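You operate a simulated robot arm through the tools that you are given. There is no shell and no other tool. Be economical: measure what you need, move in short steps, check, and stop when the job is done.

You run a simulated two-armed robot. Do the job below in one go: nothing can be reset, and whatever is moved stays where it is left.

## Task
Hold the small blue bin on the top of the square steel stand steady with one hand and put the valve cup from the top of the long steel bench in it with the other.
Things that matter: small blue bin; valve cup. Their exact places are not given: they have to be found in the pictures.

The check looks at the end state, three seconds after you hand in, the way a careful person would. Anything else that was tipped, shoved, dropped, spilled or broken makes it a failure.

## Robot
Two 6-joint arms with two-finger grippers on one trunk, on a base that drives. Base frame: it is fixed to the floor where the robot stands at the start and does not move with it; the origin is under the middle of the robot, x ahead of it, y to its left, z up; the surface under the hand at the start is at about z = 88. Readings come in cm, degrees, newtons and seconds.
The left shoulder is at the start at [7, 17.6, 116.5], the right one opposite. With the tool pointing down near the work surface each hand reaches from about 48 to 80 cm from the robot's upright axis, wherever it stands, measured 20 degrees to its own side. Places, roughly: small blue bin [-125, 100, 100]; valve cup (3x3x3 cm) [70, 10, 90]. Payload 2.45 kg a hand.
The TCP of each hand is the grasp point between the finger pads, 2.6 cm short of the fingertips. In the tool frame z runs along the fingers and y along their closing line. Largest opening 9.6 cm; the body of the gripper starts 6.9 cm behind the TCP.
Orientation is that of the tool frame in the base frame, as a unit quaternion [w, x, y, z]. With the fingers straight down and closing along the base's y, the tool's x points along the base's -x, its y along +y and its z along -z.

## Interface
- The arms move only by the tool nudge_tool. It takes "left_commands", "right_commands" or both (then of equal length, played together; a hand with none holds still); each is a list of rows, each a list of 7 numbers: the shift along the base's x, y, z in m, then the turn, a rotation vector about the base's x, y, z in degrees, then the gripper command, from -1 (shut) to 1 (fully open), values between in proportion. In form: [[tx, ty, tz, wx, wy, wz, gripper], ...]. A call has 1 to 10 rows; each row is the pose to reach, as a shift and turn from the pose commanded when the call began. Rows are played at 5 a second. More than 5 cm and 8.6 degrees between two rows, or a gripper value outside its range, and nothing of the call is played. A pose out of reach is approached as far as the arm can. The call stops where the force on the tool passes 40 N (or 10 N more than at its start, if that is more) or the arm is blocked; 0.2 s more then pass. Each finger halts on what it meets, pressing with about 27 N; the grip force reading is that of the motor and also rises with nothing between the fingers. The clock runs only during rows and for 0.2 s after the last one: add rows that repeat a pose to give the fingers time. It gives the time, the measured TCP pose, the force on the tool (base axes), the opening and the grip force at its end, in the units of the frame above (readings bear some noise), with the torque about the TCP (base axes, N m) and any sound that the robot's microphone picked up.
- Cameras (640 x 400 px; columns grow to the right, rows downward): "scene" is now at [13.76, 0.16, 147.81]; the picture's right is [0.00, -1.00, 0.00], its down [-0.63, -0.00, -0.78] and it looks along [0.78, 0.00, -0.63] (base axes); focal length 264 px, centre (320, 200). "left" rides on the left gripper at [8.2, -0.3, -9.8] in its tool frame; the picture's right is [0.04, 1.00, 0.00], its down [-0.73, 0.03, -0.68] and it looks along [-0.68, 0.03, 0.73] (tool axes); focal length 256 px, centre (320, 200). "right" rides on the right gripper at [8.2, 0.3, -9.8] in its tool frame; the picture's right is [-0.04, 1.00, 0.00], its down [-0.73, -0.03, -0.68] and it looks along [-0.68, -0.03, 0.73] (tool axes); focal length 256 px, centre (320, 200).
- snapshot(camera): a new picture of that camera. No time passes.
- lift_body(by): slides the trunk up (or, below 0, down) by that many cm; the arms and the scene camera ride with it, the base frame stays. It gives what a move gives, with no picture.
- steer(legs): drives the robot by 1 to 6 legs, each [ahead, left, turn to the left] in cm, cm and degrees, along the robot's own axes; the way and the turn of a leg run together, so that a leg with both is an arc; at most 150 cm and 180 degrees a leg. The arms and the cameras ride along, it lands a little off, and it stops where it bumps. It gives what a move gives.
- aim_head(pan, tilt): turns the head with the scene camera to pan (to the left, within 86 degrees either way) and tilt (down, from -29 to 69), counted from straight ahead of the robot. It gives what a move gives.
- measure_at(camera, pixels): there is no depth. For up to 12 entries [column, row, z] of the newest picture of that camera ("zoom" is the newest enlarged one), the place [x, y] in the base frame at which the ray of that pixel passes the height z, good to about 0.2 cm. No time passes.
- enlarge(camera, box): a new picture of the part [left, top, right, bottom] of that camera's present view, enlarged. No time passes.
- sign_off(): hands the job in; it is judged then, once.

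Go step by step. Measure first, check grasps and placings, and put right what went wrong. The budget is 80 turns and 78 pictures, counting those below and the enlarged ones. Unless the task says otherwise, let go and move clear before handing in, and close with one line.

The tools are called after "Call:" as a command line: name --argument value ..., lists and objects as JSON in quotes. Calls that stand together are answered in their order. nudge_tool: Moves the arms, as the interface text tells. Its arguments: {"type":"object","properties":{"left_commands":{"type":"array"},"right_commands":{"type":"array"}},"required":[]} The other tools are called the same way: lift_body (by) slides the trunk up or down; steer (legs) drives the base; aim_head (pan, tilt) turns the head that bears the scene camera; snapshot (camera) takes a picture; measure_at (camera, pixels) gives the place at which the rays of pixels pass given heights; enlarge (camera, box) takes an enlarged picture of a part of a camera's view; sign_off () hands the job in.

At the start:

```text
time_s: 0.0
left_tcp_pos: [57.92, 28.27, 113.49]
left_ee_rot: [0.0, 0.0, 1.0, 0.0]
left_contact_force: [0.5, 0.0, 0.5]
left_wrist_torque: [0.0, 0.04, 0.0]
left_grip_width: 9.61
left_grasp_force: 0.0
right_tcp_pos: [62.81, -14.25, 105.67]
right_ee_rot: [-0.001, 0.0, 1.0, 0.0]
right_contact_force: [0.0, 0.2, 0.0]
right_wrist_torque: [0.01, 0.01, -0.01]
right_grip_width: 9.63
right_grasp_force: 0.1
trunk travel left (down, up): [-65.0, 19.0]
robot x, y, heading: [-0.19, 0.28, 0.0]
head pan, tilt: [0.2, 39.1]
```

scene: 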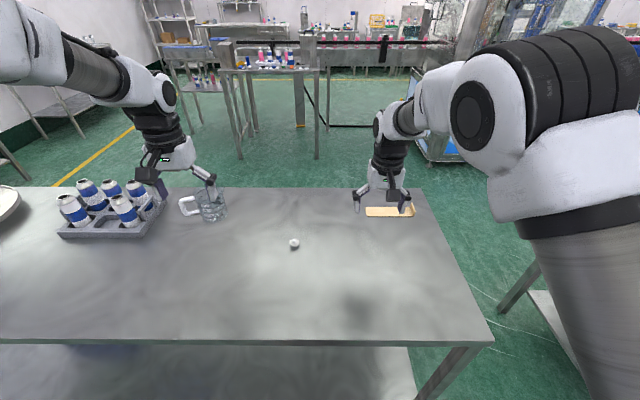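
right: 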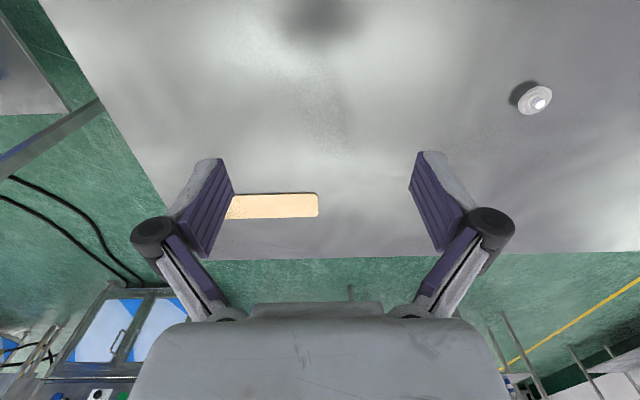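
left: 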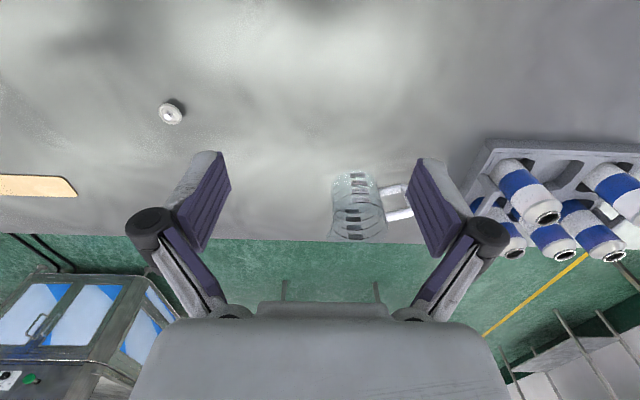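

The small white valve cup shows at about scene (294,243), on the bench between the hands. I'll enlarge it and measure it before grasping.

Call:
enlarge --camera "scene" --box '[264, 224, 324, 262]'

Call:
enlarge --camera "right" --box '[480, 60, 592, 130]'

Call:
measure_at --camera "scene" --pixels '[[294, 243, 89.5], [294, 247, 88], [294, 239, 90.5], [290, 243, 89.5], [299, 243, 89.5]]'

Call:
measure_at --camera "right" --pixels '[[534, 101, 89.5], [540, 104, 90.5], [519, 95, 88]]'

Call:
measure_at --camera "left" --pixels '[[171, 113, 89.5], [169, 116, 90.5]]'

```text
10.53 times, centred on (294, 243) of scene
```

zoom: 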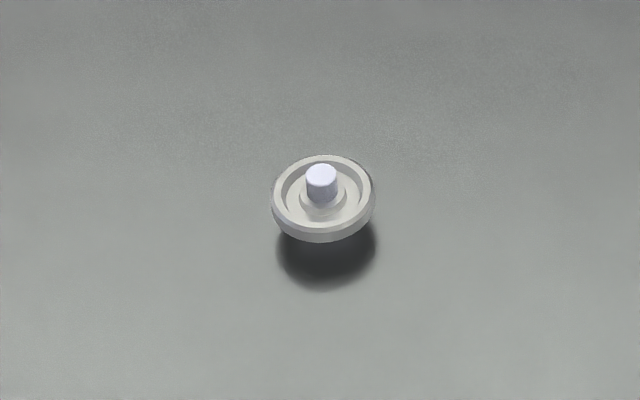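

```text
5.71 times, centred on (536, 95) of right
```

zoom: 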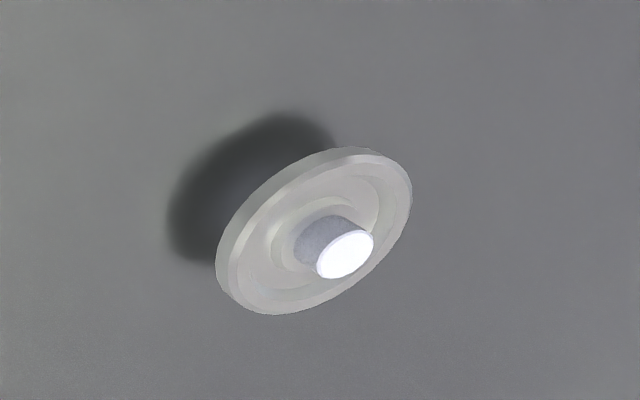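

```text
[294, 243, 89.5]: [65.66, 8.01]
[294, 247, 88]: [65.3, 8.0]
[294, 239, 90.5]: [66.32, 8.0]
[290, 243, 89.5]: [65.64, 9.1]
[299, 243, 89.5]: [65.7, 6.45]
```

```text
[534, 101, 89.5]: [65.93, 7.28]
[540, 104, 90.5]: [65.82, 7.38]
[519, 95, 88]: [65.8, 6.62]
```

```text
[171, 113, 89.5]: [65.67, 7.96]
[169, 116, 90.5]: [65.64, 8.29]
```

The cup is a roughly 3 cm disc with a stem on top. Its rim is near z 89.3, and the three cameras put its centre at about (65.75, 7.8). I'll bring the right hand over it with the fingers open.

Call:
nudge_tool --right_commands '[[0.005, 0.037, 0, 0, 0, 0, 1], [0.01, 0.074, 0, 0, 0, 0, 1], [0.015, 0.111, -0.01, 0, 0, 0, 1], [0.02, 0.148, -0.025, 0, 0, 0, 1], [0.025, 0.185, -0.045, 0, 0, 0, 1], [0.0294, 0.2205, -0.065, 0, 0, 0, 1], [0.0294, 0.2205, -0.065, 0, 0, 0, 1]]'

Call:
snapshot --camera "right"

Call:
snapshot --camera "scene"

```text
time_s: 1.6
left_tcp_pos: [57.84, 28.33, 113.69]
left_ee_rot: [0.001, 0.0, 1.0, 0.0]
left_contact_force: [-0.9, 0.7, 0.7]
left_wrist_torque: [-0.07, -0.05, -0.02]
left_grip_width: 9.62
left_grasp_force: 0.1
right_tcp_pos: [69.79, 2.8, 99.69]
right_ee_rot: [0.0, 0.0, 1.0, 0.0]
right_contact_force: [-0.7, -0.5, 0.0]
right_wrist_torque: [-0.01, -0.04, -0.01]
right_grip_width: 9.62
right_grasp_force: 0.0
right hand out of reach, approached as far as the arm can: row 4, 5, 6, 7
trunk travel left (down, up): [-65.0, 19.0]
robot x, y, heading: [0.08, -0.17, 0.1]
head pan, tilt: [0.2, 39.1]
```

```text
72 pictures are left
```

right: 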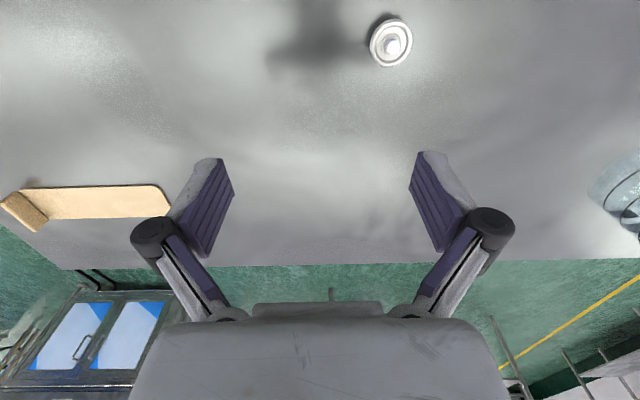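

```text
71 pictures are left
```

scene: 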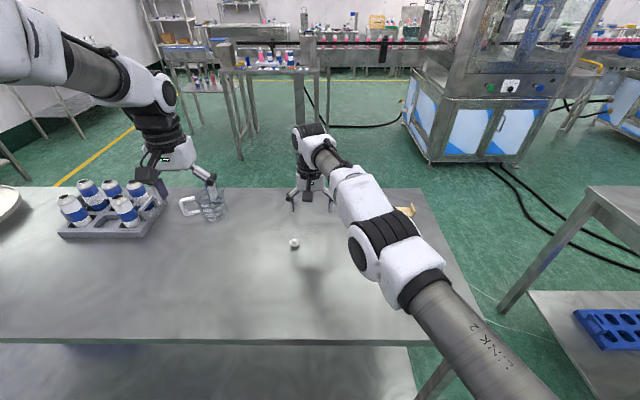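

Readings show the right arm cannot get there from this stance; it stopped at (69.8, 2.8, 99.7). I'll lift the hand back to its start pose, then shift the base about 28 cm left so the cup lies 20° to the right side.

Call:
nudge_tool --right_commands '[[-0.005, -0.03, 0.015, 0, 0, 0, 1], [-0.01, -0.06, 0.03, 0, 0, 0, 1], [-0.018, -0.1, 0.05, 0, 0, 0, 1], [-0.027, -0.135, 0.075, 0, 0, 0, 1], [-0.036, -0.165, 0.1, 0, 0, 0, 1], [-0.04, -0.18, 0.11, 0, 0, 0, 1], [-0.04, -0.18, 0.11, 0, 0, 0, 1]]'

Call:
aim_head --pan 80 --tilt 35

Call:
snapshot --camera "scene"

```text
time_s: 3.2
left_tcp_pos: [57.89, 28.33, 113.62]
left_ee_rot: [0.0, 0.0, 1.0, 0.0]
left_contact_force: [1.0, 1.0, 0.2]
left_wrist_torque: [-0.02, 0.04, 0.02]
left_grip_width: 9.57
left_grasp_force: 0.0
right_tcp_pos: [72.41, -8.56, 109.8]
right_ee_rot: [0.0, 0.0, 1.0, 0.0]
right_contact_force: [0.3, -0.4, 0.7]
right_wrist_torque: [0.0, -0.02, 0.01]
right_grip_width: 9.61
right_grasp_force: 0.1
right hand out of reach, approached as far as the arm can: row 1, 2, 3, 4, 5, 6, 7
trunk travel left (down, up): [-65.0, 19.0]
robot x, y, heading: [-0.06, -0.11, -0.0]
head pan, tilt: [0.2, 39.1]
```

```text
time_s: 4.7
left_tcp_pos: [57.81, 28.37, 113.52]
left_ee_rot: [0.0, 0.0, 1.0, 0.0]
left_contact_force: [-0.2, -0.3, 0.1]
left_wrist_torque: [0.01, 0.04, -0.01]
left_grip_width: 9.61
left_grasp_force: 0.0
right_tcp_pos: [72.34, -8.58, 109.9]
right_ee_rot: [-0.001, 0.0, 1.0, -0.001]
right_contact_force: [-0.3, 0.3, 0.4]
right_wrist_torque: [0.0, 0.0, 0.04]
right_grip_width: 9.61
right_grasp_force: 0.2
trunk travel left (down, up): [-65.0, 19.0]
robot x, y, heading: [-0.01, 0.32, 0.2]
head pan, tilt: [80.0, 35.0]
```

```text
70 pictures are left
```

scene: 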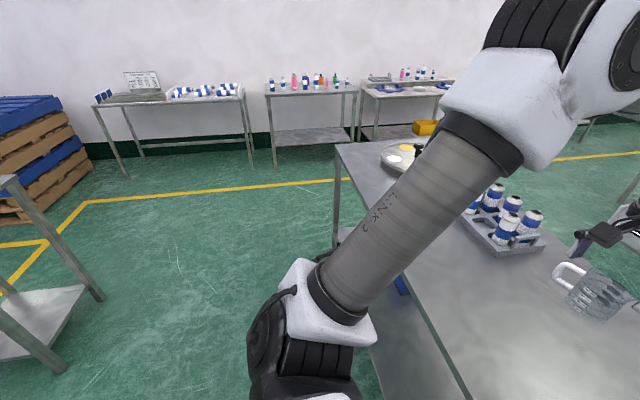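

The floor to the left is clear, and part of a stand shows at the far left (0–100, 180–400). The right hand is at z 110, above the mug, so I'll shift the base left 28 cm.

Call:
steer --legs '[[0, 28, 0]]'

Call:
aim_head --pan 0 --tilt 45

Call:
snapshot --camera "scene"

Call:
snapshot --camera "right"

```text
time_s: 6.7
left_tcp_pos: [57.85, 56.48, 113.48]
left_ee_rot: [-0.001, 0.0, 1.0, 0.0]
left_contact_force: [-0.1, 0.5, -0.8]
left_wrist_torque: [0.02, 0.01, 0.01]
left_grip_width: 9.61
left_grasp_force: 0.0
right_tcp_pos: [72.29, 19.57, 109.82]
right_ee_rot: [-0.001, 0.0, 1.0, 0.001]
right_contact_force: [-0.2, -0.3, -0.2]
right_wrist_torque: [0.0, 0.01, 0.02]
right_grip_width: 9.61
right_grasp_force: 0.1
trunk travel left (down, up): [-65.0, 19.0]
robot x, y, heading: [-0.28, 28.21, -0.1]
head pan, tilt: [80.0, 35.0]
```

```text
time_s: 8.2
left_tcp_pos: [57.95, 56.53, 113.4]
left_ee_rot: [0.0, 0.0, 1.0, 0.0]
left_contact_force: [-0.1, 0.8, 0.1]
left_wrist_torque: [0.02, 0.0, -0.01]
left_grip_width: 9.6
left_grasp_force: 0.1
right_tcp_pos: [72.4, 19.6, 109.81]
right_ee_rot: [-0.001, 0.0, 1.0, 0.0]
right_contact_force: [-0.4, 1.1, -0.2]
right_wrist_torque: [-0.01, 0.01, 0.01]
right_grip_width: 9.58
right_grasp_force: 0.0
trunk travel left (down, up): [-65.0, 19.0]
robot x, y, heading: [0.02, 27.99, -0.0]
head pan, tilt: [0.0, 45.0]
```

```text
69 pictures are left
```

scene: 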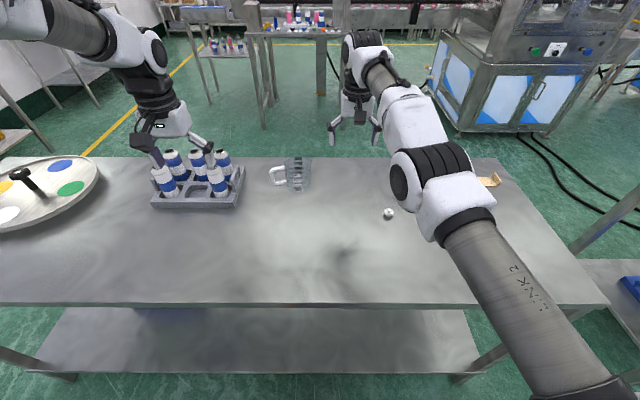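

```text
68 pictures are left
```

right: 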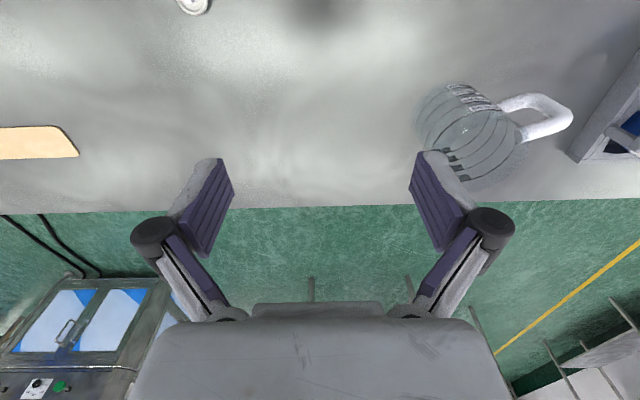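

The cup is now at scene (388,213), ahead and to the right. I'll move the right hand above it, away from the mug.

Call:
nudge_tool --right_commands '[[-0.017, -0.03, 0, 0, 0, 0, 1], [-0.034, -0.06, -0.015, 0, 0, 0, 1], [-0.05, -0.09, -0.045, 0, 0, 0, 1], [-0.0665, -0.118, -0.075, 0, 0, 0, 1], [-0.0665, -0.118, -0.1, 0, 0, 0, 1], [-0.0665, -0.118, -0.1, 0, 0, 0, 1]]'

Call:
snapshot --camera "right"

```text
time_s: 9.6
left_tcp_pos: [57.8, 56.51, 113.57]
left_ee_rot: [0.0, 0.0, 1.0, 0.0]
left_contact_force: [0.2, 0.8, -0.1]
left_wrist_torque: [0.01, 0.01, -0.01]
left_grip_width: 9.61
left_grasp_force: 0.0
right_tcp_pos: [73.94, 13.88, 107.79]
right_ee_rot: [-0.003, 0.0, 1.0, -0.001]
right_contact_force: [0.2, -0.3, -0.3]
right_wrist_torque: [-0.03, -0.01, -0.01]
right_grip_width: 9.6
right_grasp_force: 0.0
right hand out of reach, approached as far as the arm can: row 1, 2, 3, 4, 5, 6
trunk travel left (down, up): [-65.0, 19.0]
robot x, y, heading: [0.18, 28.03, -0.0]
head pan, tilt: [0.0, 45.0]
```

```text
67 pictures are left
```

right: 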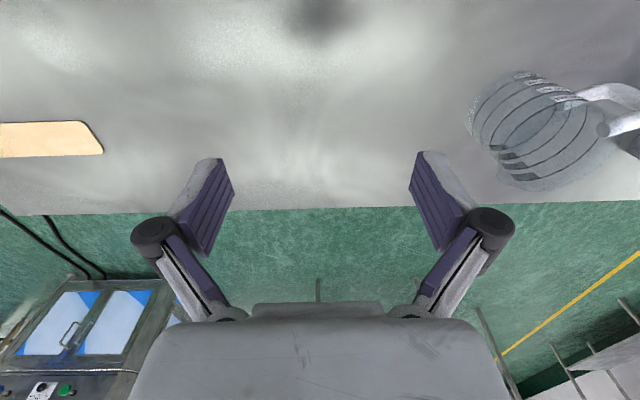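

The arm reports out of reach and sits at (73.9, 13.9, 107.8), well short of the target. It seems stuck in an awkward posture, so I'll look at the arm and try small moves to unwind it.

Call:
nudge_tool --right_commands '[[0, -0.02, 0.01, 0, 0, 0, 1], [0, -0.05, 0.02, 0, 0, 0, 1], [0, -0.08, 0.03, 0, 0, 0, 1], [0, -0.08, 0.03, 0, 0, 0, 1]]'

Call:
snapshot --camera "scene"

```text
time_s: 10.6
left_tcp_pos: [57.78, 56.5, 113.5]
left_ee_rot: [0.0, 0.0, 1.0, 0.001]
left_contact_force: [-0.1, 0.6, -0.9]
left_wrist_torque: [-0.02, -0.02, 0.01]
left_grip_width: 9.61
left_grasp_force: 0.0
right_tcp_pos: [74.14, 5.88, 110.97]
right_ee_rot: [-0.001, 0.0, 1.0, -0.001]
right_contact_force: [-0.4, -0.2, -0.3]
right_wrist_torque: [0.03, 0.04, 0.01]
right_grip_width: 9.58
right_grasp_force: 0.0
trunk travel left (down, up): [-65.0, 19.0]
robot x, y, heading: [-0.06, 27.93, -0.0]
head pan, tilt: [0.0, 45.0]
```

```text
66 pictures are left
```

scene: 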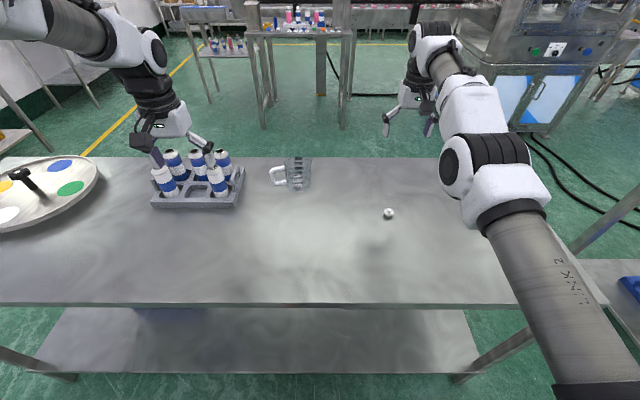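

That move followed exactly, so the commands count from the pose actually reached. The hand is now at (74.1, 5.9, 111), and I'll pull back toward x 65.75, y 7.8.

Call:
nudge_tool --right_commands '[[-0.02, 0, 0, 0, 0, 0, 1], [-0.04, 0.01, -0.01, 0, 0, 0, 1], [-0.06, 0.015, -0.03, 0, 0, 0, 1], [-0.08, 0.019, -0.06, 0, 0, 0, 1], [-0.0839, 0.0192, -0.09, 0, 0, 0, 1], [-0.0839, 0.0192, -0.125, 0, 0, 0, 1], [-0.0839, 0.0192, -0.125, 0, 0, 0, 1]]'

Call:
snapshot --camera "right"

```text
time_s: 12.2
left_tcp_pos: [57.99, 56.43, 113.43]
left_ee_rot: [0.0, 0.0, 1.0, 0.0]
left_contact_force: [-0.3, -0.3, -0.8]
left_wrist_torque: [-0.01, 0.01, 0.04]
left_grip_width: 9.58
left_grasp_force: 0.1
right_tcp_pos: [74.66, 6.64, 107.9]
right_ee_rot: [-0.002, 0.001, 1.0, 0.0]
right_contact_force: [-0.6, -0.3, 0.1]
right_wrist_torque: [0.0, -0.03, 0.03]
right_grip_width: 9.62
right_grasp_force: 0.1
right hand out of reach, approached as far as the arm can: row 1, 2, 3, 4, 5, 6, 7
trunk travel left (down, up): [-65.0, 19.0]
robot x, y, heading: [0.2, 28.46, -0.2]
head pan, tilt: [0.0, 45.0]
```

```text
65 pictures are left
```

right: 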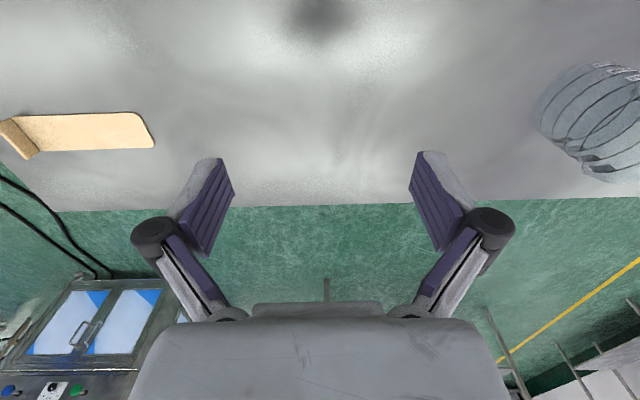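

The hand still won't retract in x. I'll try going up and outward first, then back, to find which direction is free.

Call:
nudge_tool --right_commands '[[0, -0.04, 0.03, 0, 0, 0, 1], [0, -0.08, 0.06, 0, 0, 0, 1], [0, -0.12, 0.09, 0, 0, 0, 1], [0, -0.12, 0.09, 0, 0, 0, 1]]'

Call:
nudge_tool --right_commands '[[-0.02, 0, 0, 0, 0, 0, 1], [-0.04, 0, 0, 0, 0, 0, 1], [-0.06, 0, 0, 0, 0, 0, 1], [-0.06, 0, 0, 0, 0, 0, 1]]'

Call:
snapshot --camera "scene"

```text
time_s: 13.2
left_tcp_pos: [57.85, 56.48, 113.48]
left_ee_rot: [0.0, 0.0, 1.0, 0.001]
left_contact_force: [-0.5, 1.1, -0.1]
left_wrist_torque: [0.0, -0.02, 0.0]
left_grip_width: 9.63
left_grasp_force: 0.0
right_tcp_pos: [72.5, -4.67, 115.6]
right_ee_rot: [-0.002, 0.0, 1.0, -0.001]
right_contact_force: [0.4, 0.3, 0.0]
right_wrist_torque: [-0.04, 0.01, -0.05]
right_grip_width: 9.59
right_grasp_force: 0.1
right hand out of reach, approached as far as the arm can: row 1, 2, 3, 4
trunk travel left (down, up): [-65.0, 19.0]
robot x, y, heading: [-0.13, 27.91, -0.1]
head pan, tilt: [0.0, 45.0]
```

```text
time_s: 14.2
left_tcp_pos: [57.86, 56.48, 113.63]
left_ee_rot: [0.0, 0.0, 1.0, 0.0]
left_contact_force: [-0.6, 1.0, 0.0]
left_wrist_torque: [-0.01, 0.0, 0.01]
left_grip_width: 9.61
left_grasp_force: 0.0
right_tcp_pos: [72.12, -4.76, 116.02]
right_ee_rot: [-0.002, 0.0, 1.0, 0.0]
right_contact_force: [0.6, 0.0, -0.3]
right_wrist_torque: [0.02, -0.02, -0.02]
right_grip_width: 9.6
right_grasp_force: 0.1
right hand out of reach, approached as far as the arm can: row 1, 2, 3, 4
trunk travel left (down, up): [-65.0, 19.0]
robot x, y, heading: [-0.21, 28.17, -0.1]
head pan, tilt: [0.0, 45.0]
```

```text
64 pictures are left
```

scene: 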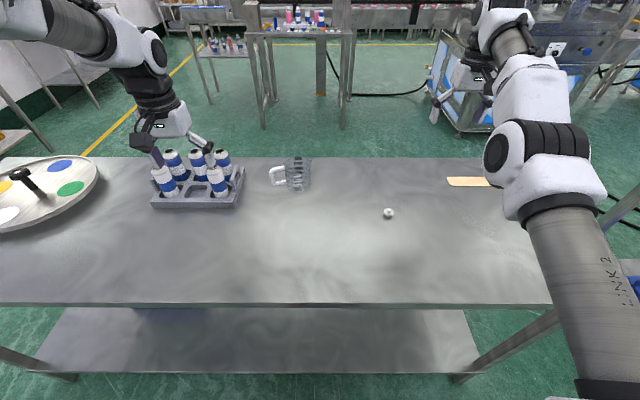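

The right arm looks nearly stretched straight (elbow at 545,170), and that would make pulling inward slow to start. I'll try a longer, sustained inward pull.

Call:
nudge_tool --right_commands '[[-0.03, -0.01, 0, 0, 0, 0, 1], [-0.06, -0.01, 0, 0, 0, 0, 1], [-0.1, -0.01, 0, 0, 0, 0, 1], [-0.14, -0.01, 0, 0, 0, 0, 1], [-0.14, -0.01, 0, 0, 0, 0, 1], [-0.14, -0.01, 0, 0, 0, 0, 1], [-0.14, -0.01, 0, 0, 0, 0, 1]]'

Call:
nudge_tool --right_commands '[[0, 0, 0, 0, 8, 0, 1], [0, 0, 0, 0, 16, 0, 1], [0, 0, 0, 0, 16, 0, 1]]'

```text
time_s: 15.8
left_tcp_pos: [57.91, 56.47, 113.46]
left_ee_rot: [0.0, 0.0, 1.0, 0.0]
left_contact_force: [0.3, -0.5, 0.4]
left_wrist_torque: [-0.02, -0.02, -0.01]
left_grip_width: 9.61
left_grasp_force: 0.0
right_tcp_pos: [72.22, -4.78, 116.12]
right_ee_rot: [-0.002, 0.0, 1.0, -0.001]
right_contact_force: [0.6, 0.6, -0.6]
right_wrist_torque: [0.01, -0.02, 0.0]
right_grip_width: 9.57
right_grasp_force: 0.0
right hand out of reach, approached as far as the arm can: row 1, 2, 3, 4, 5, 6, 7
trunk travel left (down, up): [-65.0, 19.0]
robot x, y, heading: [-0.1, 28.08, 0.4]
head pan, tilt: [0.0, 45.0]
```

```text
time_s: 16.6
left_tcp_pos: [57.73, 56.55, 113.47]
left_ee_rot: [0.0, 0.0, 1.0, 0.0]
left_contact_force: [0.3, -0.4, -0.6]
left_wrist_torque: [0.0, -0.03, -0.02]
left_grip_width: 9.61
left_grasp_force: 0.0
right_tcp_pos: [67.5, -4.25, 114.21]
right_ee_rot: [-0.142, 0.0, 0.99, 0.0]
right_contact_force: [-0.3, -1.3, 0.6]
right_wrist_torque: [0.0, -0.02, 0.04]
right_grip_width: 9.62
right_grasp_force: 0.0
right hand out of reach, approached as far as the arm can: row 1, 2, 3
trunk travel left (down, up): [-65.0, 19.0]
robot x, y, heading: [-0.16, 27.94, -0.5]
head pan, tilt: [0.0, 45.0]
```

Tilting the tool brought the TCP back to x 67.5, so something is freed. Now I'll try an inward pull from this tilted pose.

Call:
nudge_tool --right_commands '[[-0.03, 0, 0, 0, 0, 0, 1], [-0.06, 0, 0, 0, 0, 0, 1], [-0.1, 0, 0, 0, 0, 0, 1], [-0.1, 0, 0, 0, 0, 0, 1], [-0.1, 0, 0, 0, 0, 0, 1]]'

Call:
nudge_tool --right_commands '[[0, 0, 0, 0, -8, 0, 1], [0, 0, 0, 0, -16, 0, 1], [0, 0, 0, 0, -24, 0, 1], [0, 0, 0, 0, -32, 0, 1], [0, 0, 0, 0, -32, 0, 1]]'

Call:
snapshot --camera "scene"

```text
time_s: 17.8
left_tcp_pos: [57.91, 56.53, 113.44]
left_ee_rot: [0.0, 0.0, 1.0, 0.0]
left_contact_force: [-0.3, 0.2, 0.3]
left_wrist_torque: [0.03, 0.01, 0.02]
left_grip_width: 9.61
left_grasp_force: 0.0
right_tcp_pos: [56.99, -4.09, 113.83]
right_ee_rot: [-0.14, -0.001, 0.99, 0.0]
right_contact_force: [0.3, -0.3, -0.2]
right_wrist_torque: [0.01, 0.04, -0.02]
right_grip_width: 9.58
right_grasp_force: 0.1
trunk travel left (down, up): [-65.0, 19.0]
robot x, y, heading: [0.05, 28.39, -0.1]
head pan, tilt: [0.0, 45.0]
```

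```text
time_s: 19.0
left_tcp_pos: [58.02, 56.45, 113.39]
left_ee_rot: [0.0, 0.0, 1.0, 0.0]
left_contact_force: [0.3, -0.1, -0.8]
left_wrist_torque: [-0.03, 0.0, -0.02]
left_grip_width: 9.6
left_grasp_force: 0.1
right_tcp_pos: [57.16, -4.37, 113.85]
right_ee_rot: [0.139, 0.0, 0.99, 0.0]
right_contact_force: [0.7, 0.7, 1.2]
right_wrist_torque: [-0.01, 0.06, 0.01]
right_grip_width: 9.61
right_grasp_force: 0.0
trunk travel left (down, up): [-65.0, 19.0]
robot x, y, heading: [-0.37, 28.19, 0.1]
head pan, tilt: [0.0, 45.0]
```

```text
63 pictures are left
```

scene: 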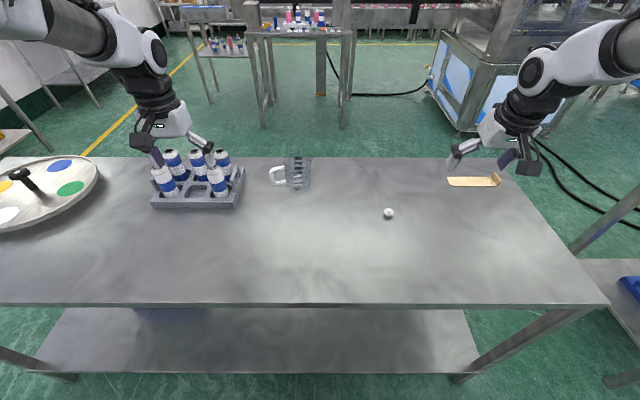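

The right arm is free again, with its elbow bent. I'll level the tool and move over the cup at (65.75, 7.8).

Call:
nudge_tool --right_commands '[[0, 0.02, 0, 0, 8, 0, 1], [0, 0.05, 0, 0, 16, 0, 1], [0.02, 0.08, -0.01, 0, 16, 0, 1], [0.05, 0.11, -0.03, 0, 16, 0, 1], [0.086, 0.1217, -0.06, 0, 16, 0, 1], [0.086, 0.1217, -0.1, 0, 16, 0, 1], [0.086, 0.1217, -0.13, 0, 16, 0, 1], [0.086, 0.1217, -0.13, 0, 16, 0, 1]]'

Call:
snapshot --camera "right"

```text
time_s: 20.8
left_tcp_pos: [57.86, 56.46, 113.53]
left_ee_rot: [-0.001, 0.0, 1.0, 0.0]
left_contact_force: [0.3, 0.0, 0.2]
left_wrist_torque: [0.03, 0.0, 0.0]
left_grip_width: 9.61
left_grasp_force: 0.0
right_tcp_pos: [65.77, 7.87, 100.74]
right_ee_rot: [-0.001, 0.0, 1.0, 0.0]
right_contact_force: [0.0, 0.0, 0.0]
right_wrist_torque: [0.02, 0.04, -0.01]
right_grip_width: 9.57
right_grasp_force: 0.0
trunk travel left (down, up): [-65.0, 19.0]
robot x, y, heading: [-0.0, 28.14, -0.2]
head pan, tilt: [0.0, 45.0]
```

```text
62 pictures are left
```

right: 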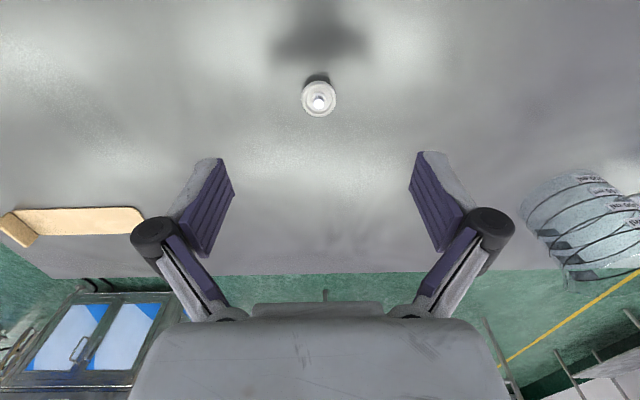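

Call:
enlarge --camera "right" --box '[280, 72, 360, 122]'

Call:
measure_at --camera "right" --pixels '[[318, 99, 89.3], [318, 102, 91], [302, 98, 89.3], [337, 98, 89.3]]'

```text
8.00 times, centred on (320, 97) of right
```

zoom: 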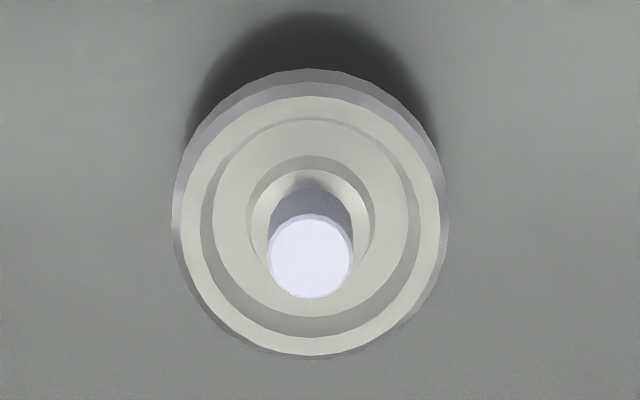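

```text
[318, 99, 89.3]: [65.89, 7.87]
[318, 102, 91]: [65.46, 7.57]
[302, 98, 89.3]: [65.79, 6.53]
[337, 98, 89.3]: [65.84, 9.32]
```

The cup is centred under the fingers at (65.85, 7.9), 2.8 cm wide. I'll descend to TCP z 91.1 so the tips stay 0.5 cm above the bench, then close.

Call:
nudge_tool --right_commands '[[0, 0, -0.04, 0, 0, 0, 1], [0, 0, -0.07, 0, 0, 0, 1], [0, 0, -0.088, 0, 0, 0, 0.6], [0, 0, -0.096, 0, 0, 0, 0], [0, 0, -0.096, 0, 0, 0, 0]]'

Call:
nudge_tool --right_commands '[[0, 0, 0, 0, 0, 0, -0.3], [0, 0, 0, 0, 0, 0, -0.7], [0, 0, 0, 0, 0, 0, -1], [0, 0, 0, 0, 0, 0, -1]]'

Call:
snapshot --camera "right"

```text
time_s: 22.0
left_tcp_pos: [57.84, 56.51, 113.57]
left_ee_rot: [0.0, 0.0, 1.0, 0.0]
left_contact_force: [-0.4, 0.2, -0.2]
left_wrist_torque: [0.02, -0.03, -0.03]
left_grip_width: 9.59
left_grasp_force: 0.0
right_tcp_pos: [65.84, 7.77, 91.23]
right_ee_rot: [-0.001, 0.001, 1.0, 0.0]
right_contact_force: [-0.1, 0.2, -0.1]
right_wrist_torque: [-0.01, -0.01, 0.0]
right_grip_width: 4.79
right_grasp_force: 0.0
trunk travel left (down, up): [-65.0, 19.0]
robot x, y, heading: [0.57, 28.07, 0.1]
head pan, tilt: [0.0, 45.0]
```

```text
time_s: 23.0
left_tcp_pos: [57.93, 56.5, 113.5]
left_ee_rot: [0.0, 0.0, 1.0, 0.0]
left_contact_force: [-0.1, -0.2, 0.1]
left_wrist_torque: [0.0, -0.01, 0.02]
left_grip_width: 9.59
left_grasp_force: 0.0
right_tcp_pos: [65.8, 7.77, 91.25]
right_ee_rot: [-0.001, 0.0, 1.0, 0.0]
right_contact_force: [0.5, 0.2, 0.7]
right_wrist_torque: [-0.02, -0.02, 0.01]
right_grip_width: 2.41
right_grasp_force: 26.5
trunk travel left (down, up): [-65.0, 19.0]
robot x, y, heading: [-0.04, 27.92, -0.1]
head pan, tilt: [0.0, 45.0]
```

```text
60 pictures are left
```

right: 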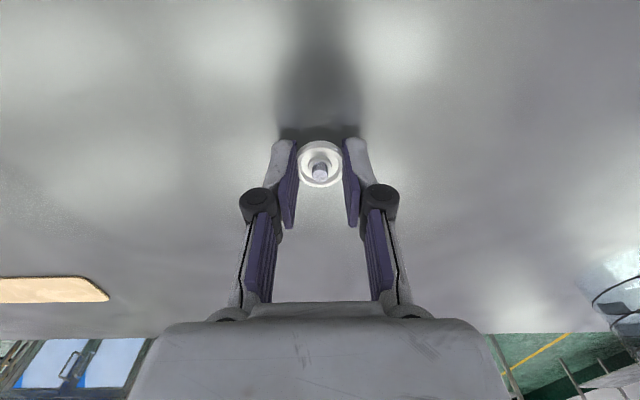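

The fingers stopped at 2.41 cm with 26.5 N, with the cup between the pads at (320,165). I'll lift straight up and check that it comes along.

Call:
nudge_tool --right_commands '[[0, 0, 0.01, 0, 0, 0, -1], [0, 0, 0.03, 0, 0, 0, -1], [0, 0, 0.06, 0, 0, 0, -1], [0, 0, 0.1, 0, 0, 0, -1], [-0.02, 0, 0.13, 0, 0, 0, -1], [-0.04, 0, 0.16, 0, 0, 0, -1], [-0.06, 0, 0.18, 0, 0, 0, -1]]'

Call:
snapshot --camera "right"

Call:
aim_head --pan 86 --tilt 30

Call:
snapshot --camera "scene"

```text
time_s: 24.6
left_tcp_pos: [57.7, 56.41, 113.6]
left_ee_rot: [0.0, 0.0, 1.0, 0.0]
left_contact_force: [0.5, 0.2, 0.1]
left_wrist_torque: [-0.01, -0.01, 0.02]
left_grip_width: 9.61
left_grasp_force: 0.2
right_tcp_pos: [59.42, 7.77, 109.66]
right_ee_rot: [-0.001, 0.0, 1.0, 0.0]
right_contact_force: [-0.4, 0.8, 0.4]
right_wrist_torque: [-0.04, -0.04, 0.02]
right_grip_width: 2.39
right_grasp_force: 26.9
trunk travel left (down, up): [-65.0, 19.0]
robot x, y, heading: [0.35, 28.27, 0.0]
head pan, tilt: [0.0, 45.0]
```

```text
59 pictures are left
```

right: 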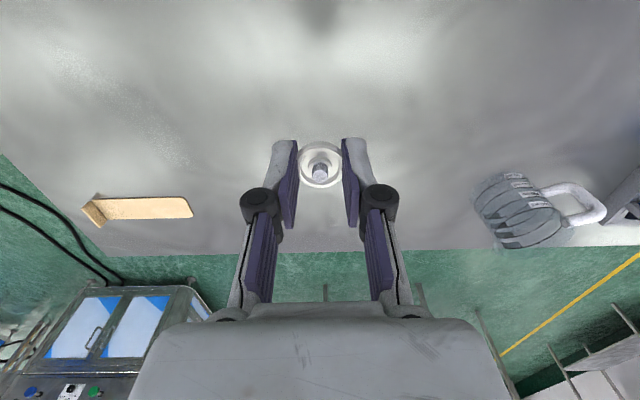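

```text
time_s: 26.2
left_tcp_pos: [57.91, 56.49, 113.54]
left_ee_rot: [0.0, 0.0, 1.0, 0.0]
left_contact_force: [-0.5, 0.4, -0.4]
left_wrist_torque: [0.0, 0.0, -0.02]
left_grip_width: 9.6
left_grasp_force: 0.0
right_tcp_pos: [59.57, 7.73, 109.37]
right_ee_rot: [-0.001, 0.0, 1.0, 0.0]
right_contact_force: [-0.6, -0.1, -1.1]
right_wrist_torque: [-0.01, 0.04, -0.01]
right_grip_width: 2.37
right_grasp_force: 27.0
trunk travel left (down, up): [-65.0, 19.0]
robot x, y, heading: [-0.18, 28.23, 0.2]
head pan, tilt: [85.9, 30.0]
```

```text
58 pictures are left
```

scene: 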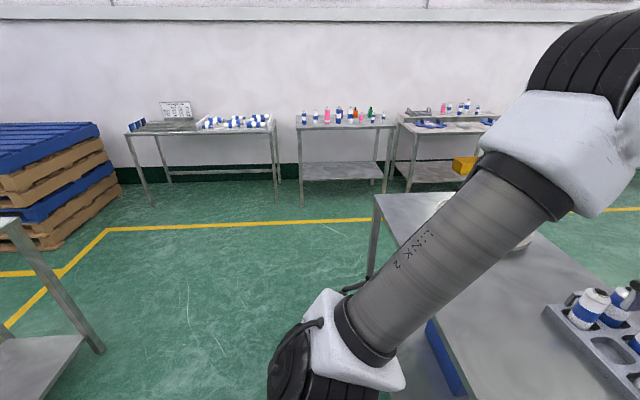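

The cup is held (2.37 cm, 27 N). I'll back away 30 cm, turn left toward the stand behind, and look.

Call:
steer --legs '[[-30, 0, 0], [0, 0, 90]]'

Call:
aim_head --pan 45 --tilt 30

Call:
snapshot --camera "scene"

```text
time_s: 32.1
left_tcp_pos: [-57.56, 86.66, 113.68]
left_ee_rot: [0.0, -0.699, 0.715, 0.0]
left_contact_force: [0.2, -0.8, -0.9]
left_wrist_torque: [-0.04, -0.01, 0.03]
left_grip_width: 9.62
left_grasp_force: 0.0
right_tcp_pos: [-8.78, 87.3, 109.53]
right_ee_rot: [0.0, -0.699, 0.715, 0.001]
right_contact_force: [-1.0, -0.4, -0.8]
right_wrist_torque: [0.0, -0.01, -0.07]
right_grip_width: 2.36
right_grasp_force: 27.4
trunk travel left (down, up): [-65.0, 19.0]
robot x, y, heading: [-30.65, 28.18, 88.6]
head pan, tilt: [85.9, 30.0]
```

```text
time_s: 33.1
left_tcp_pos: [-57.52, 86.62, 113.51]
left_ee_rot: [0.0, -0.699, 0.716, 0.0]
left_contact_force: [0.8, 0.1, 0.1]
left_wrist_torque: [-0.02, 0.03, 0.02]
left_grip_width: 9.6
left_grasp_force: 0.1
right_tcp_pos: [-8.78, 87.3, 109.47]
right_ee_rot: [0.0, -0.699, 0.716, 0.0]
right_contact_force: [0.4, -0.4, 0.3]
right_wrist_torque: [-0.01, 0.0, 0.03]
right_grip_width: 2.39
right_grasp_force: 27.2
trunk travel left (down, up): [-65.0, 19.0]
robot x, y, heading: [-30.92, 28.34, 88.7]
head pan, tilt: [45.0, 30.0]
```

```text
57 pictures are left
```

scene: 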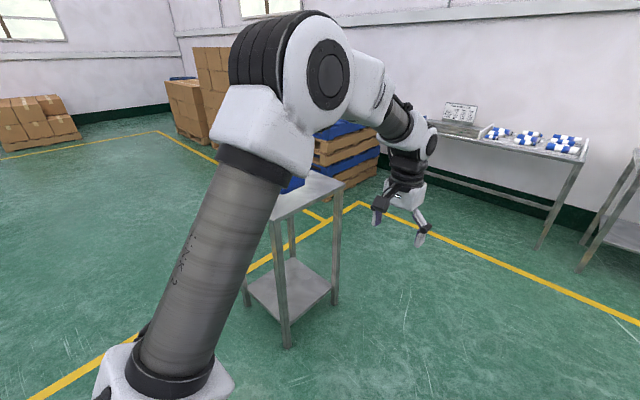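

The stand with the blue bin is partly hidden behind the left arm at (290,190). I'll turn left another 50° to face it.

Call:
steer --legs '[[0, 0, 52]]'

Call:
aim_head --pan 0 --tilt 25

Call:
snapshot --camera "scene"

```text
time_s: 35.9
left_tcp_pos: [-93.23, 43.53, 113.51]
left_ee_rot: [0.0, 0.94, -0.341, 0.001]
left_contact_force: [1.1, -0.6, 0.4]
left_wrist_torque: [0.0, 0.01, 0.02]
left_grip_width: 9.62
left_grasp_force: 0.0
right_tcp_pos: [-63.32, 82.09, 109.38]
right_ee_rot: [0.001, 0.94, -0.341, 0.001]
right_contact_force: [-0.6, -0.4, -0.1]
right_wrist_torque: [0.0, 0.0, 0.0]
right_grip_width: 2.33
right_grasp_force: 27.2
trunk travel left (down, up): [-65.0, 19.0]
robot x, y, heading: [-31.12, 28.04, 139.8]
head pan, tilt: [45.0, 30.0]
```

```text
time_s: 37.0
left_tcp_pos: [-93.21, 43.57, 113.5]
left_ee_rot: [0.0, 0.94, -0.341, 0.0]
left_contact_force: [0.0, 0.3, -0.3]
left_wrist_torque: [-0.04, -0.01, 0.0]
left_grip_width: 9.58
left_grasp_force: 0.0
right_tcp_pos: [-63.26, 82.09, 109.47]
right_ee_rot: [0.0, 0.94, -0.341, 0.001]
right_contact_force: [-0.2, -0.5, 0.0]
right_wrist_torque: [-0.02, 0.0, -0.01]
right_grip_width: 2.34
right_grasp_force: 27.0
trunk travel left (down, up): [-65.0, 19.0]
robot x, y, heading: [-30.6, 27.88, 140.1]
head pan, tilt: [0.0, 25.0]
```

```text
56 pictures are left
```

scene: 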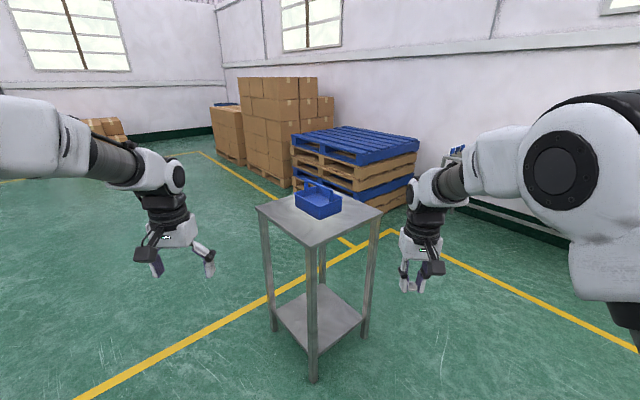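

Call:
enlarge --camera "scene" --box '[240, 165, 400, 265]'

Call:
measure_at --camera "scene" --pixels '[[256, 208, 97], [312, 246, 97], [381, 211, 97], [318, 219, 97], [296, 208, 97], [342, 211, 97], [312, 382, 0], [274, 330, 0], [364, 338, 0]]'

```text
4.00 times, centred on (320, 215) of scene
```

zoom: 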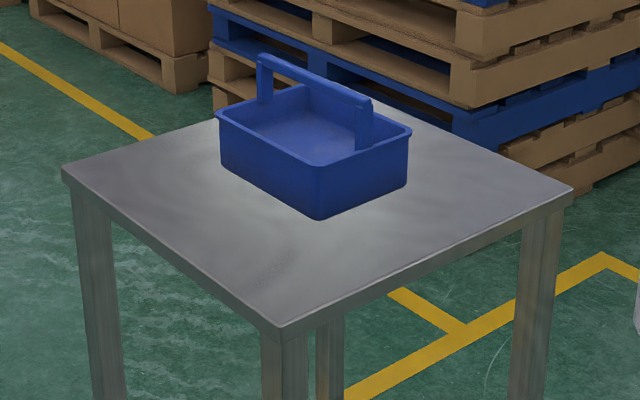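

```text
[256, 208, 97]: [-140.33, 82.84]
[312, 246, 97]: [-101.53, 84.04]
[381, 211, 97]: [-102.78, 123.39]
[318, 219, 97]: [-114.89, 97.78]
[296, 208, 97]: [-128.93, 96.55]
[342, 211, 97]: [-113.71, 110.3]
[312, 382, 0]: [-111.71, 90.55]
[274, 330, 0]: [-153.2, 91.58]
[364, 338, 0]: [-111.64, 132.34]
```

The bin is a small blue carrier aligned with the base axes. Its handle runs along base x, which leaves two open halves, and the stand top is near z 90. I'll face −x (heading 180) in line with the bin, so the left hand can grip the −y wall and the right hand can use the +y half.

Call:
steer --legs '[[0, 0, 40], [0, -72, 0]]'

Call:
aim_head --pan 0 --tilt 32

Call:
snapshot --camera "scene"

Call:
enlarge --camera "scene" --box '[240, 140, 400, 240]'

```text
time_s: 42.8
left_tcp_pos: [-88.33, 73.35, 113.4]
left_ee_rot: [-0.001, 1.0, -0.004, 0.0]
left_contact_force: [-0.9, -0.3, 0.8]
left_wrist_torque: [-0.01, 0.0, 0.02]
left_grip_width: 9.6
left_grasp_force: 0.1
right_tcp_pos: [-89.78, 122.07, 109.36]
right_ee_rot: [-0.001, 1.0, -0.003, 0.0]
right_contact_force: [0.2, -0.3, -0.6]
right_wrist_torque: [-0.02, 0.0, 0.01]
right_grip_width: 2.33
right_grasp_force: 27.3
trunk travel left (down, up): [-65.0, 19.0]
robot x, y, heading: [-30.12, 101.45, 179.7]
head pan, tilt: [0.0, 25.0]
```

```text
time_s: 43.5
left_tcp_pos: [-88.36, 73.48, 113.56]
left_ee_rot: [-0.001, 1.0, -0.003, 0.0]
left_contact_force: [0.2, 1.2, 0.1]
left_wrist_torque: [0.01, 0.01, -0.02]
left_grip_width: 9.62
left_grasp_force: 0.1
right_tcp_pos: [-89.8, 122.13, 109.31]
right_ee_rot: [0.0, 1.0, -0.003, 0.001]
right_contact_force: [0.4, -0.2, 0.1]
right_wrist_torque: [-0.02, 0.02, 0.01]
right_grip_width: 2.45
right_grasp_force: 27.4
trunk travel left (down, up): [-65.0, 19.0]
robot x, y, heading: [-30.08, 101.32, 179.8]
head pan, tilt: [0.0, 32.0]
```

```text
54 pictures are left
```

scene: 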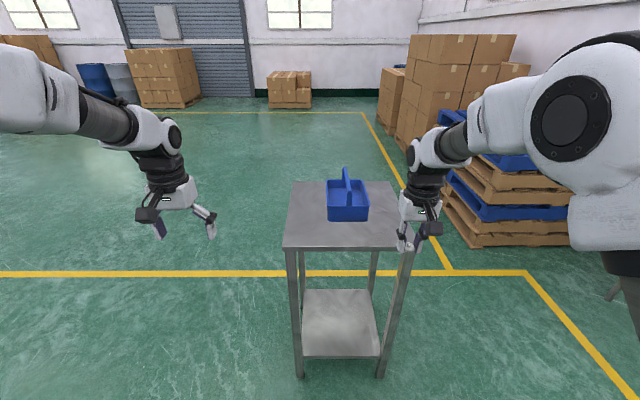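

```text
4.00 times, centred on (320, 190) of scene
```

zoom: 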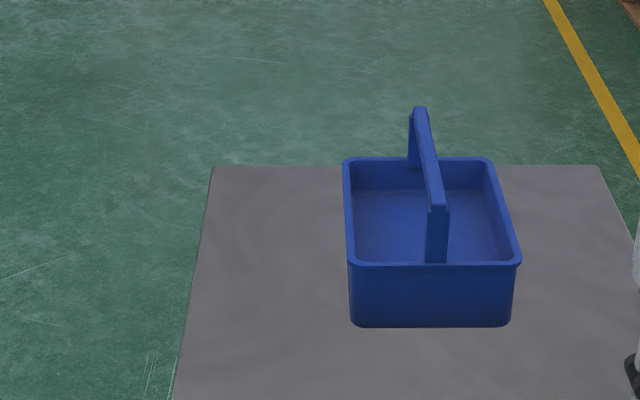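

I have a clear front view of the bin now. I'll measure its base, rim and handle, and the stand height.

Call:
measure_at --camera "zoom" --pixels '[[352, 326, 90], [510, 326, 90], [347, 263, 96], [521, 263, 96], [342, 160, 96], [490, 160, 96], [438, 207, 102], [420, 108, 102], [212, 167, 90], [600, 167, 90]]'

Call:
measure_at --camera "scene" --pixels '[[283, 246, 90], [412, 246, 90], [299, 378, 0], [380, 378, 0], [283, 246, 88]]'

```text
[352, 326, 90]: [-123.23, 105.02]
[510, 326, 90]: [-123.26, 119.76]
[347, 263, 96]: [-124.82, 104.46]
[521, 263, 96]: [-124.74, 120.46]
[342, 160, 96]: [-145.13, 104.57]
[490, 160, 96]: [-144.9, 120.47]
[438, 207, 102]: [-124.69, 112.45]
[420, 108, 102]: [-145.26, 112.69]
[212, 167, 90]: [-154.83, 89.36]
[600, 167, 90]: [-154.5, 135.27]
```

```text
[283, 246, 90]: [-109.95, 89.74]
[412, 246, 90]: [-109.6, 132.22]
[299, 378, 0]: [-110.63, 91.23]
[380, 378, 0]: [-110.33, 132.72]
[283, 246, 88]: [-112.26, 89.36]
```

The bin rim spans y 104.4–120.0 and x −122.8 to −142.6 at z about 97.3. The handle is at y 112.4 with its top near z 103. I'll drive up to about (−72, 110.5); the hands ride well above the bin.

Call:
steer --legs '[[0, -9, 0], [41, 0, 0]]'

Call:
aim_head --pan 0 --tilt 42

Call:
snapshot --camera "scene"

Call:
snapshot --camera "left"

Call:
enlarge --camera "scene" --box '[230, 120, 390, 220]'

```text
time_s: 46.8
left_tcp_pos: [-129.4, 82.07, 113.56]
left_ee_rot: [0.0, 1.0, 0.0, 0.0]
left_contact_force: [-0.6, 0.1, -0.5]
left_wrist_torque: [0.01, -0.01, 0.03]
left_grip_width: 9.61
left_grasp_force: 0.1
right_tcp_pos: [-131.13, 130.78, 109.43]
right_ee_rot: [-0.001, 1.0, 0.0, 0.001]
right_contact_force: [0.2, -0.1, -0.1]
right_wrist_torque: [-0.02, 0.01, 0.0]
right_grip_width: 2.32
right_grasp_force: 26.9
trunk travel left (down, up): [-65.0, 19.0]
robot x, y, heading: [-71.42, 110.05, -180.1]
head pan, tilt: [0.0, 32.0]
```

```text
time_s: 47.5
left_tcp_pos: [-129.45, 81.94, 113.5]
left_ee_rot: [0.0, 1.0, 0.0, 0.001]
left_contact_force: [0.2, 0.6, -1.0]
left_wrist_torque: [0.01, -0.02, 0.03]
left_grip_width: 9.62
left_grasp_force: 0.1
right_tcp_pos: [-131.34, 130.77, 109.39]
right_ee_rot: [0.0, 1.0, 0.001, 0.002]
right_contact_force: [-1.5, -0.7, -0.6]
right_wrist_torque: [-0.02, -0.04, 0.0]
right_grip_width: 2.31
right_grasp_force: 27.0
trunk travel left (down, up): [-65.0, 19.0]
robot x, y, heading: [-71.41, 110.46, -180.2]
head pan, tilt: [0.0, 42.0]
```

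```text
52 pictures are left
```

scene: 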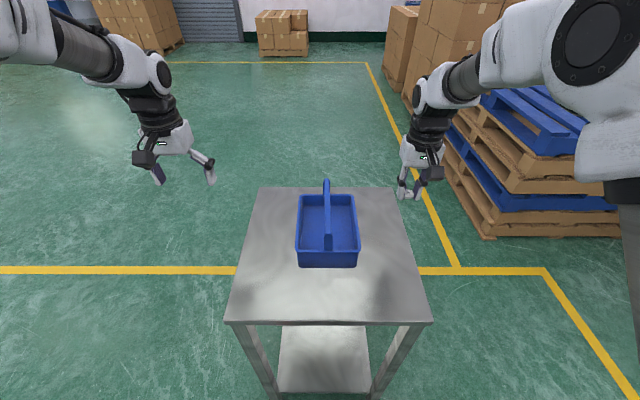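

```text
51 pictures are left
```

left: 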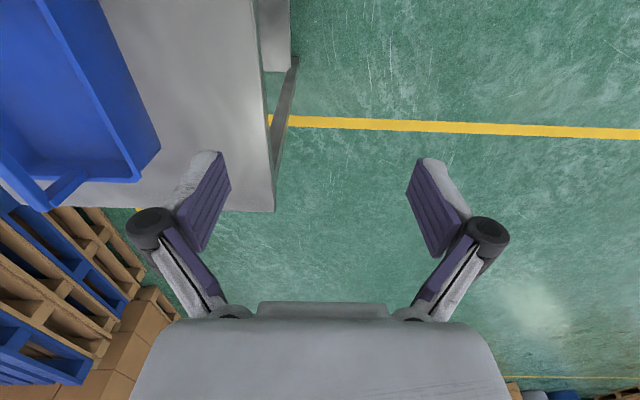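

```text
4.00 times, centred on (310, 170) of scene
```

zoom: 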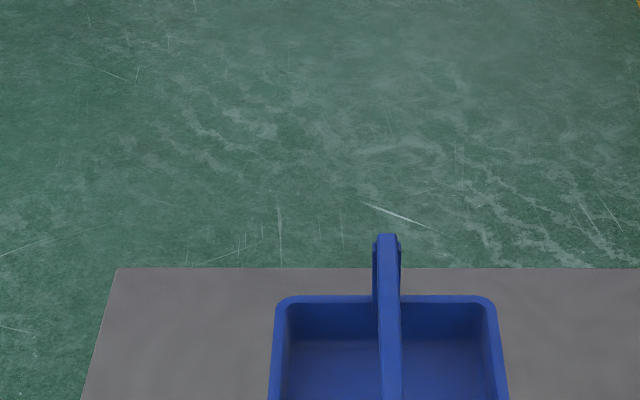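

The bin sits ahead at scene (328,230). I'll enlarge it and measure it from both cameras to fix the rim height.

Call:
enlarge --camera "scene" --box '[264, 170, 392, 250]'

Call:
enlarge --camera "scene" --box '[264, 200, 392, 280]'

Call:
measure_at --camera "left" --pixels '[[160, 152, 97.3], [160, 152, 96], [136, 181, 97.3], [44, 211, 97.3]]'

```text
5.00 times, centred on (328, 210) of scene
```

zoom: 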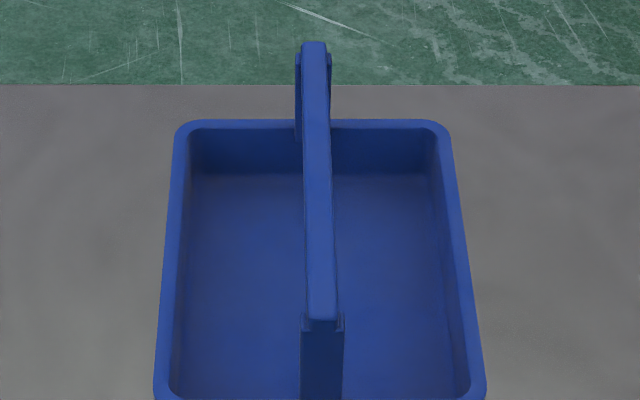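

```text
5.00 times, centred on (328, 240) of scene
```

zoom: 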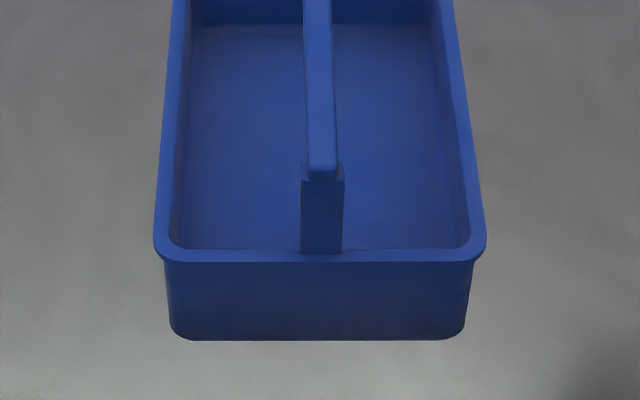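

```text
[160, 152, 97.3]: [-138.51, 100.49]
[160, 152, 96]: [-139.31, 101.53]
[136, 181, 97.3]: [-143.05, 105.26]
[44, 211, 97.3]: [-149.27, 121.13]
```

Call:
measure_at --camera "zoom" --pixels '[[170, 338, 90], [466, 338, 90], [154, 250, 97.3], [170, 240, 97.3], [487, 250, 97.3], [471, 240, 97.3], [320, 262, 97.3], [303, 170, 103], [345, 170, 103], [160, 130, 97.3], [175, 130, 97.3]]'

Call:
measure_at --camera "scene" --pixels '[[299, 195, 97.3], [354, 195, 97.3], [228, 321, 90], [429, 321, 90]]'

```text
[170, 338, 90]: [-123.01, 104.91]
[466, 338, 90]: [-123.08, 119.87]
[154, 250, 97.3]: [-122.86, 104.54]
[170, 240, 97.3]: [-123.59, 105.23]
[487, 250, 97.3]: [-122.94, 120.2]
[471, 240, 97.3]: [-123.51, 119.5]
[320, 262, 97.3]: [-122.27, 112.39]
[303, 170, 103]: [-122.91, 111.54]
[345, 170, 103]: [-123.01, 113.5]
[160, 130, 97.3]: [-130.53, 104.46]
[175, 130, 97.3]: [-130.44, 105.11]
```

```text
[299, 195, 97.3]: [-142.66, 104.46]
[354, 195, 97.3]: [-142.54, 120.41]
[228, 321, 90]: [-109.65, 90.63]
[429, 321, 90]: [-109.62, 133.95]
```

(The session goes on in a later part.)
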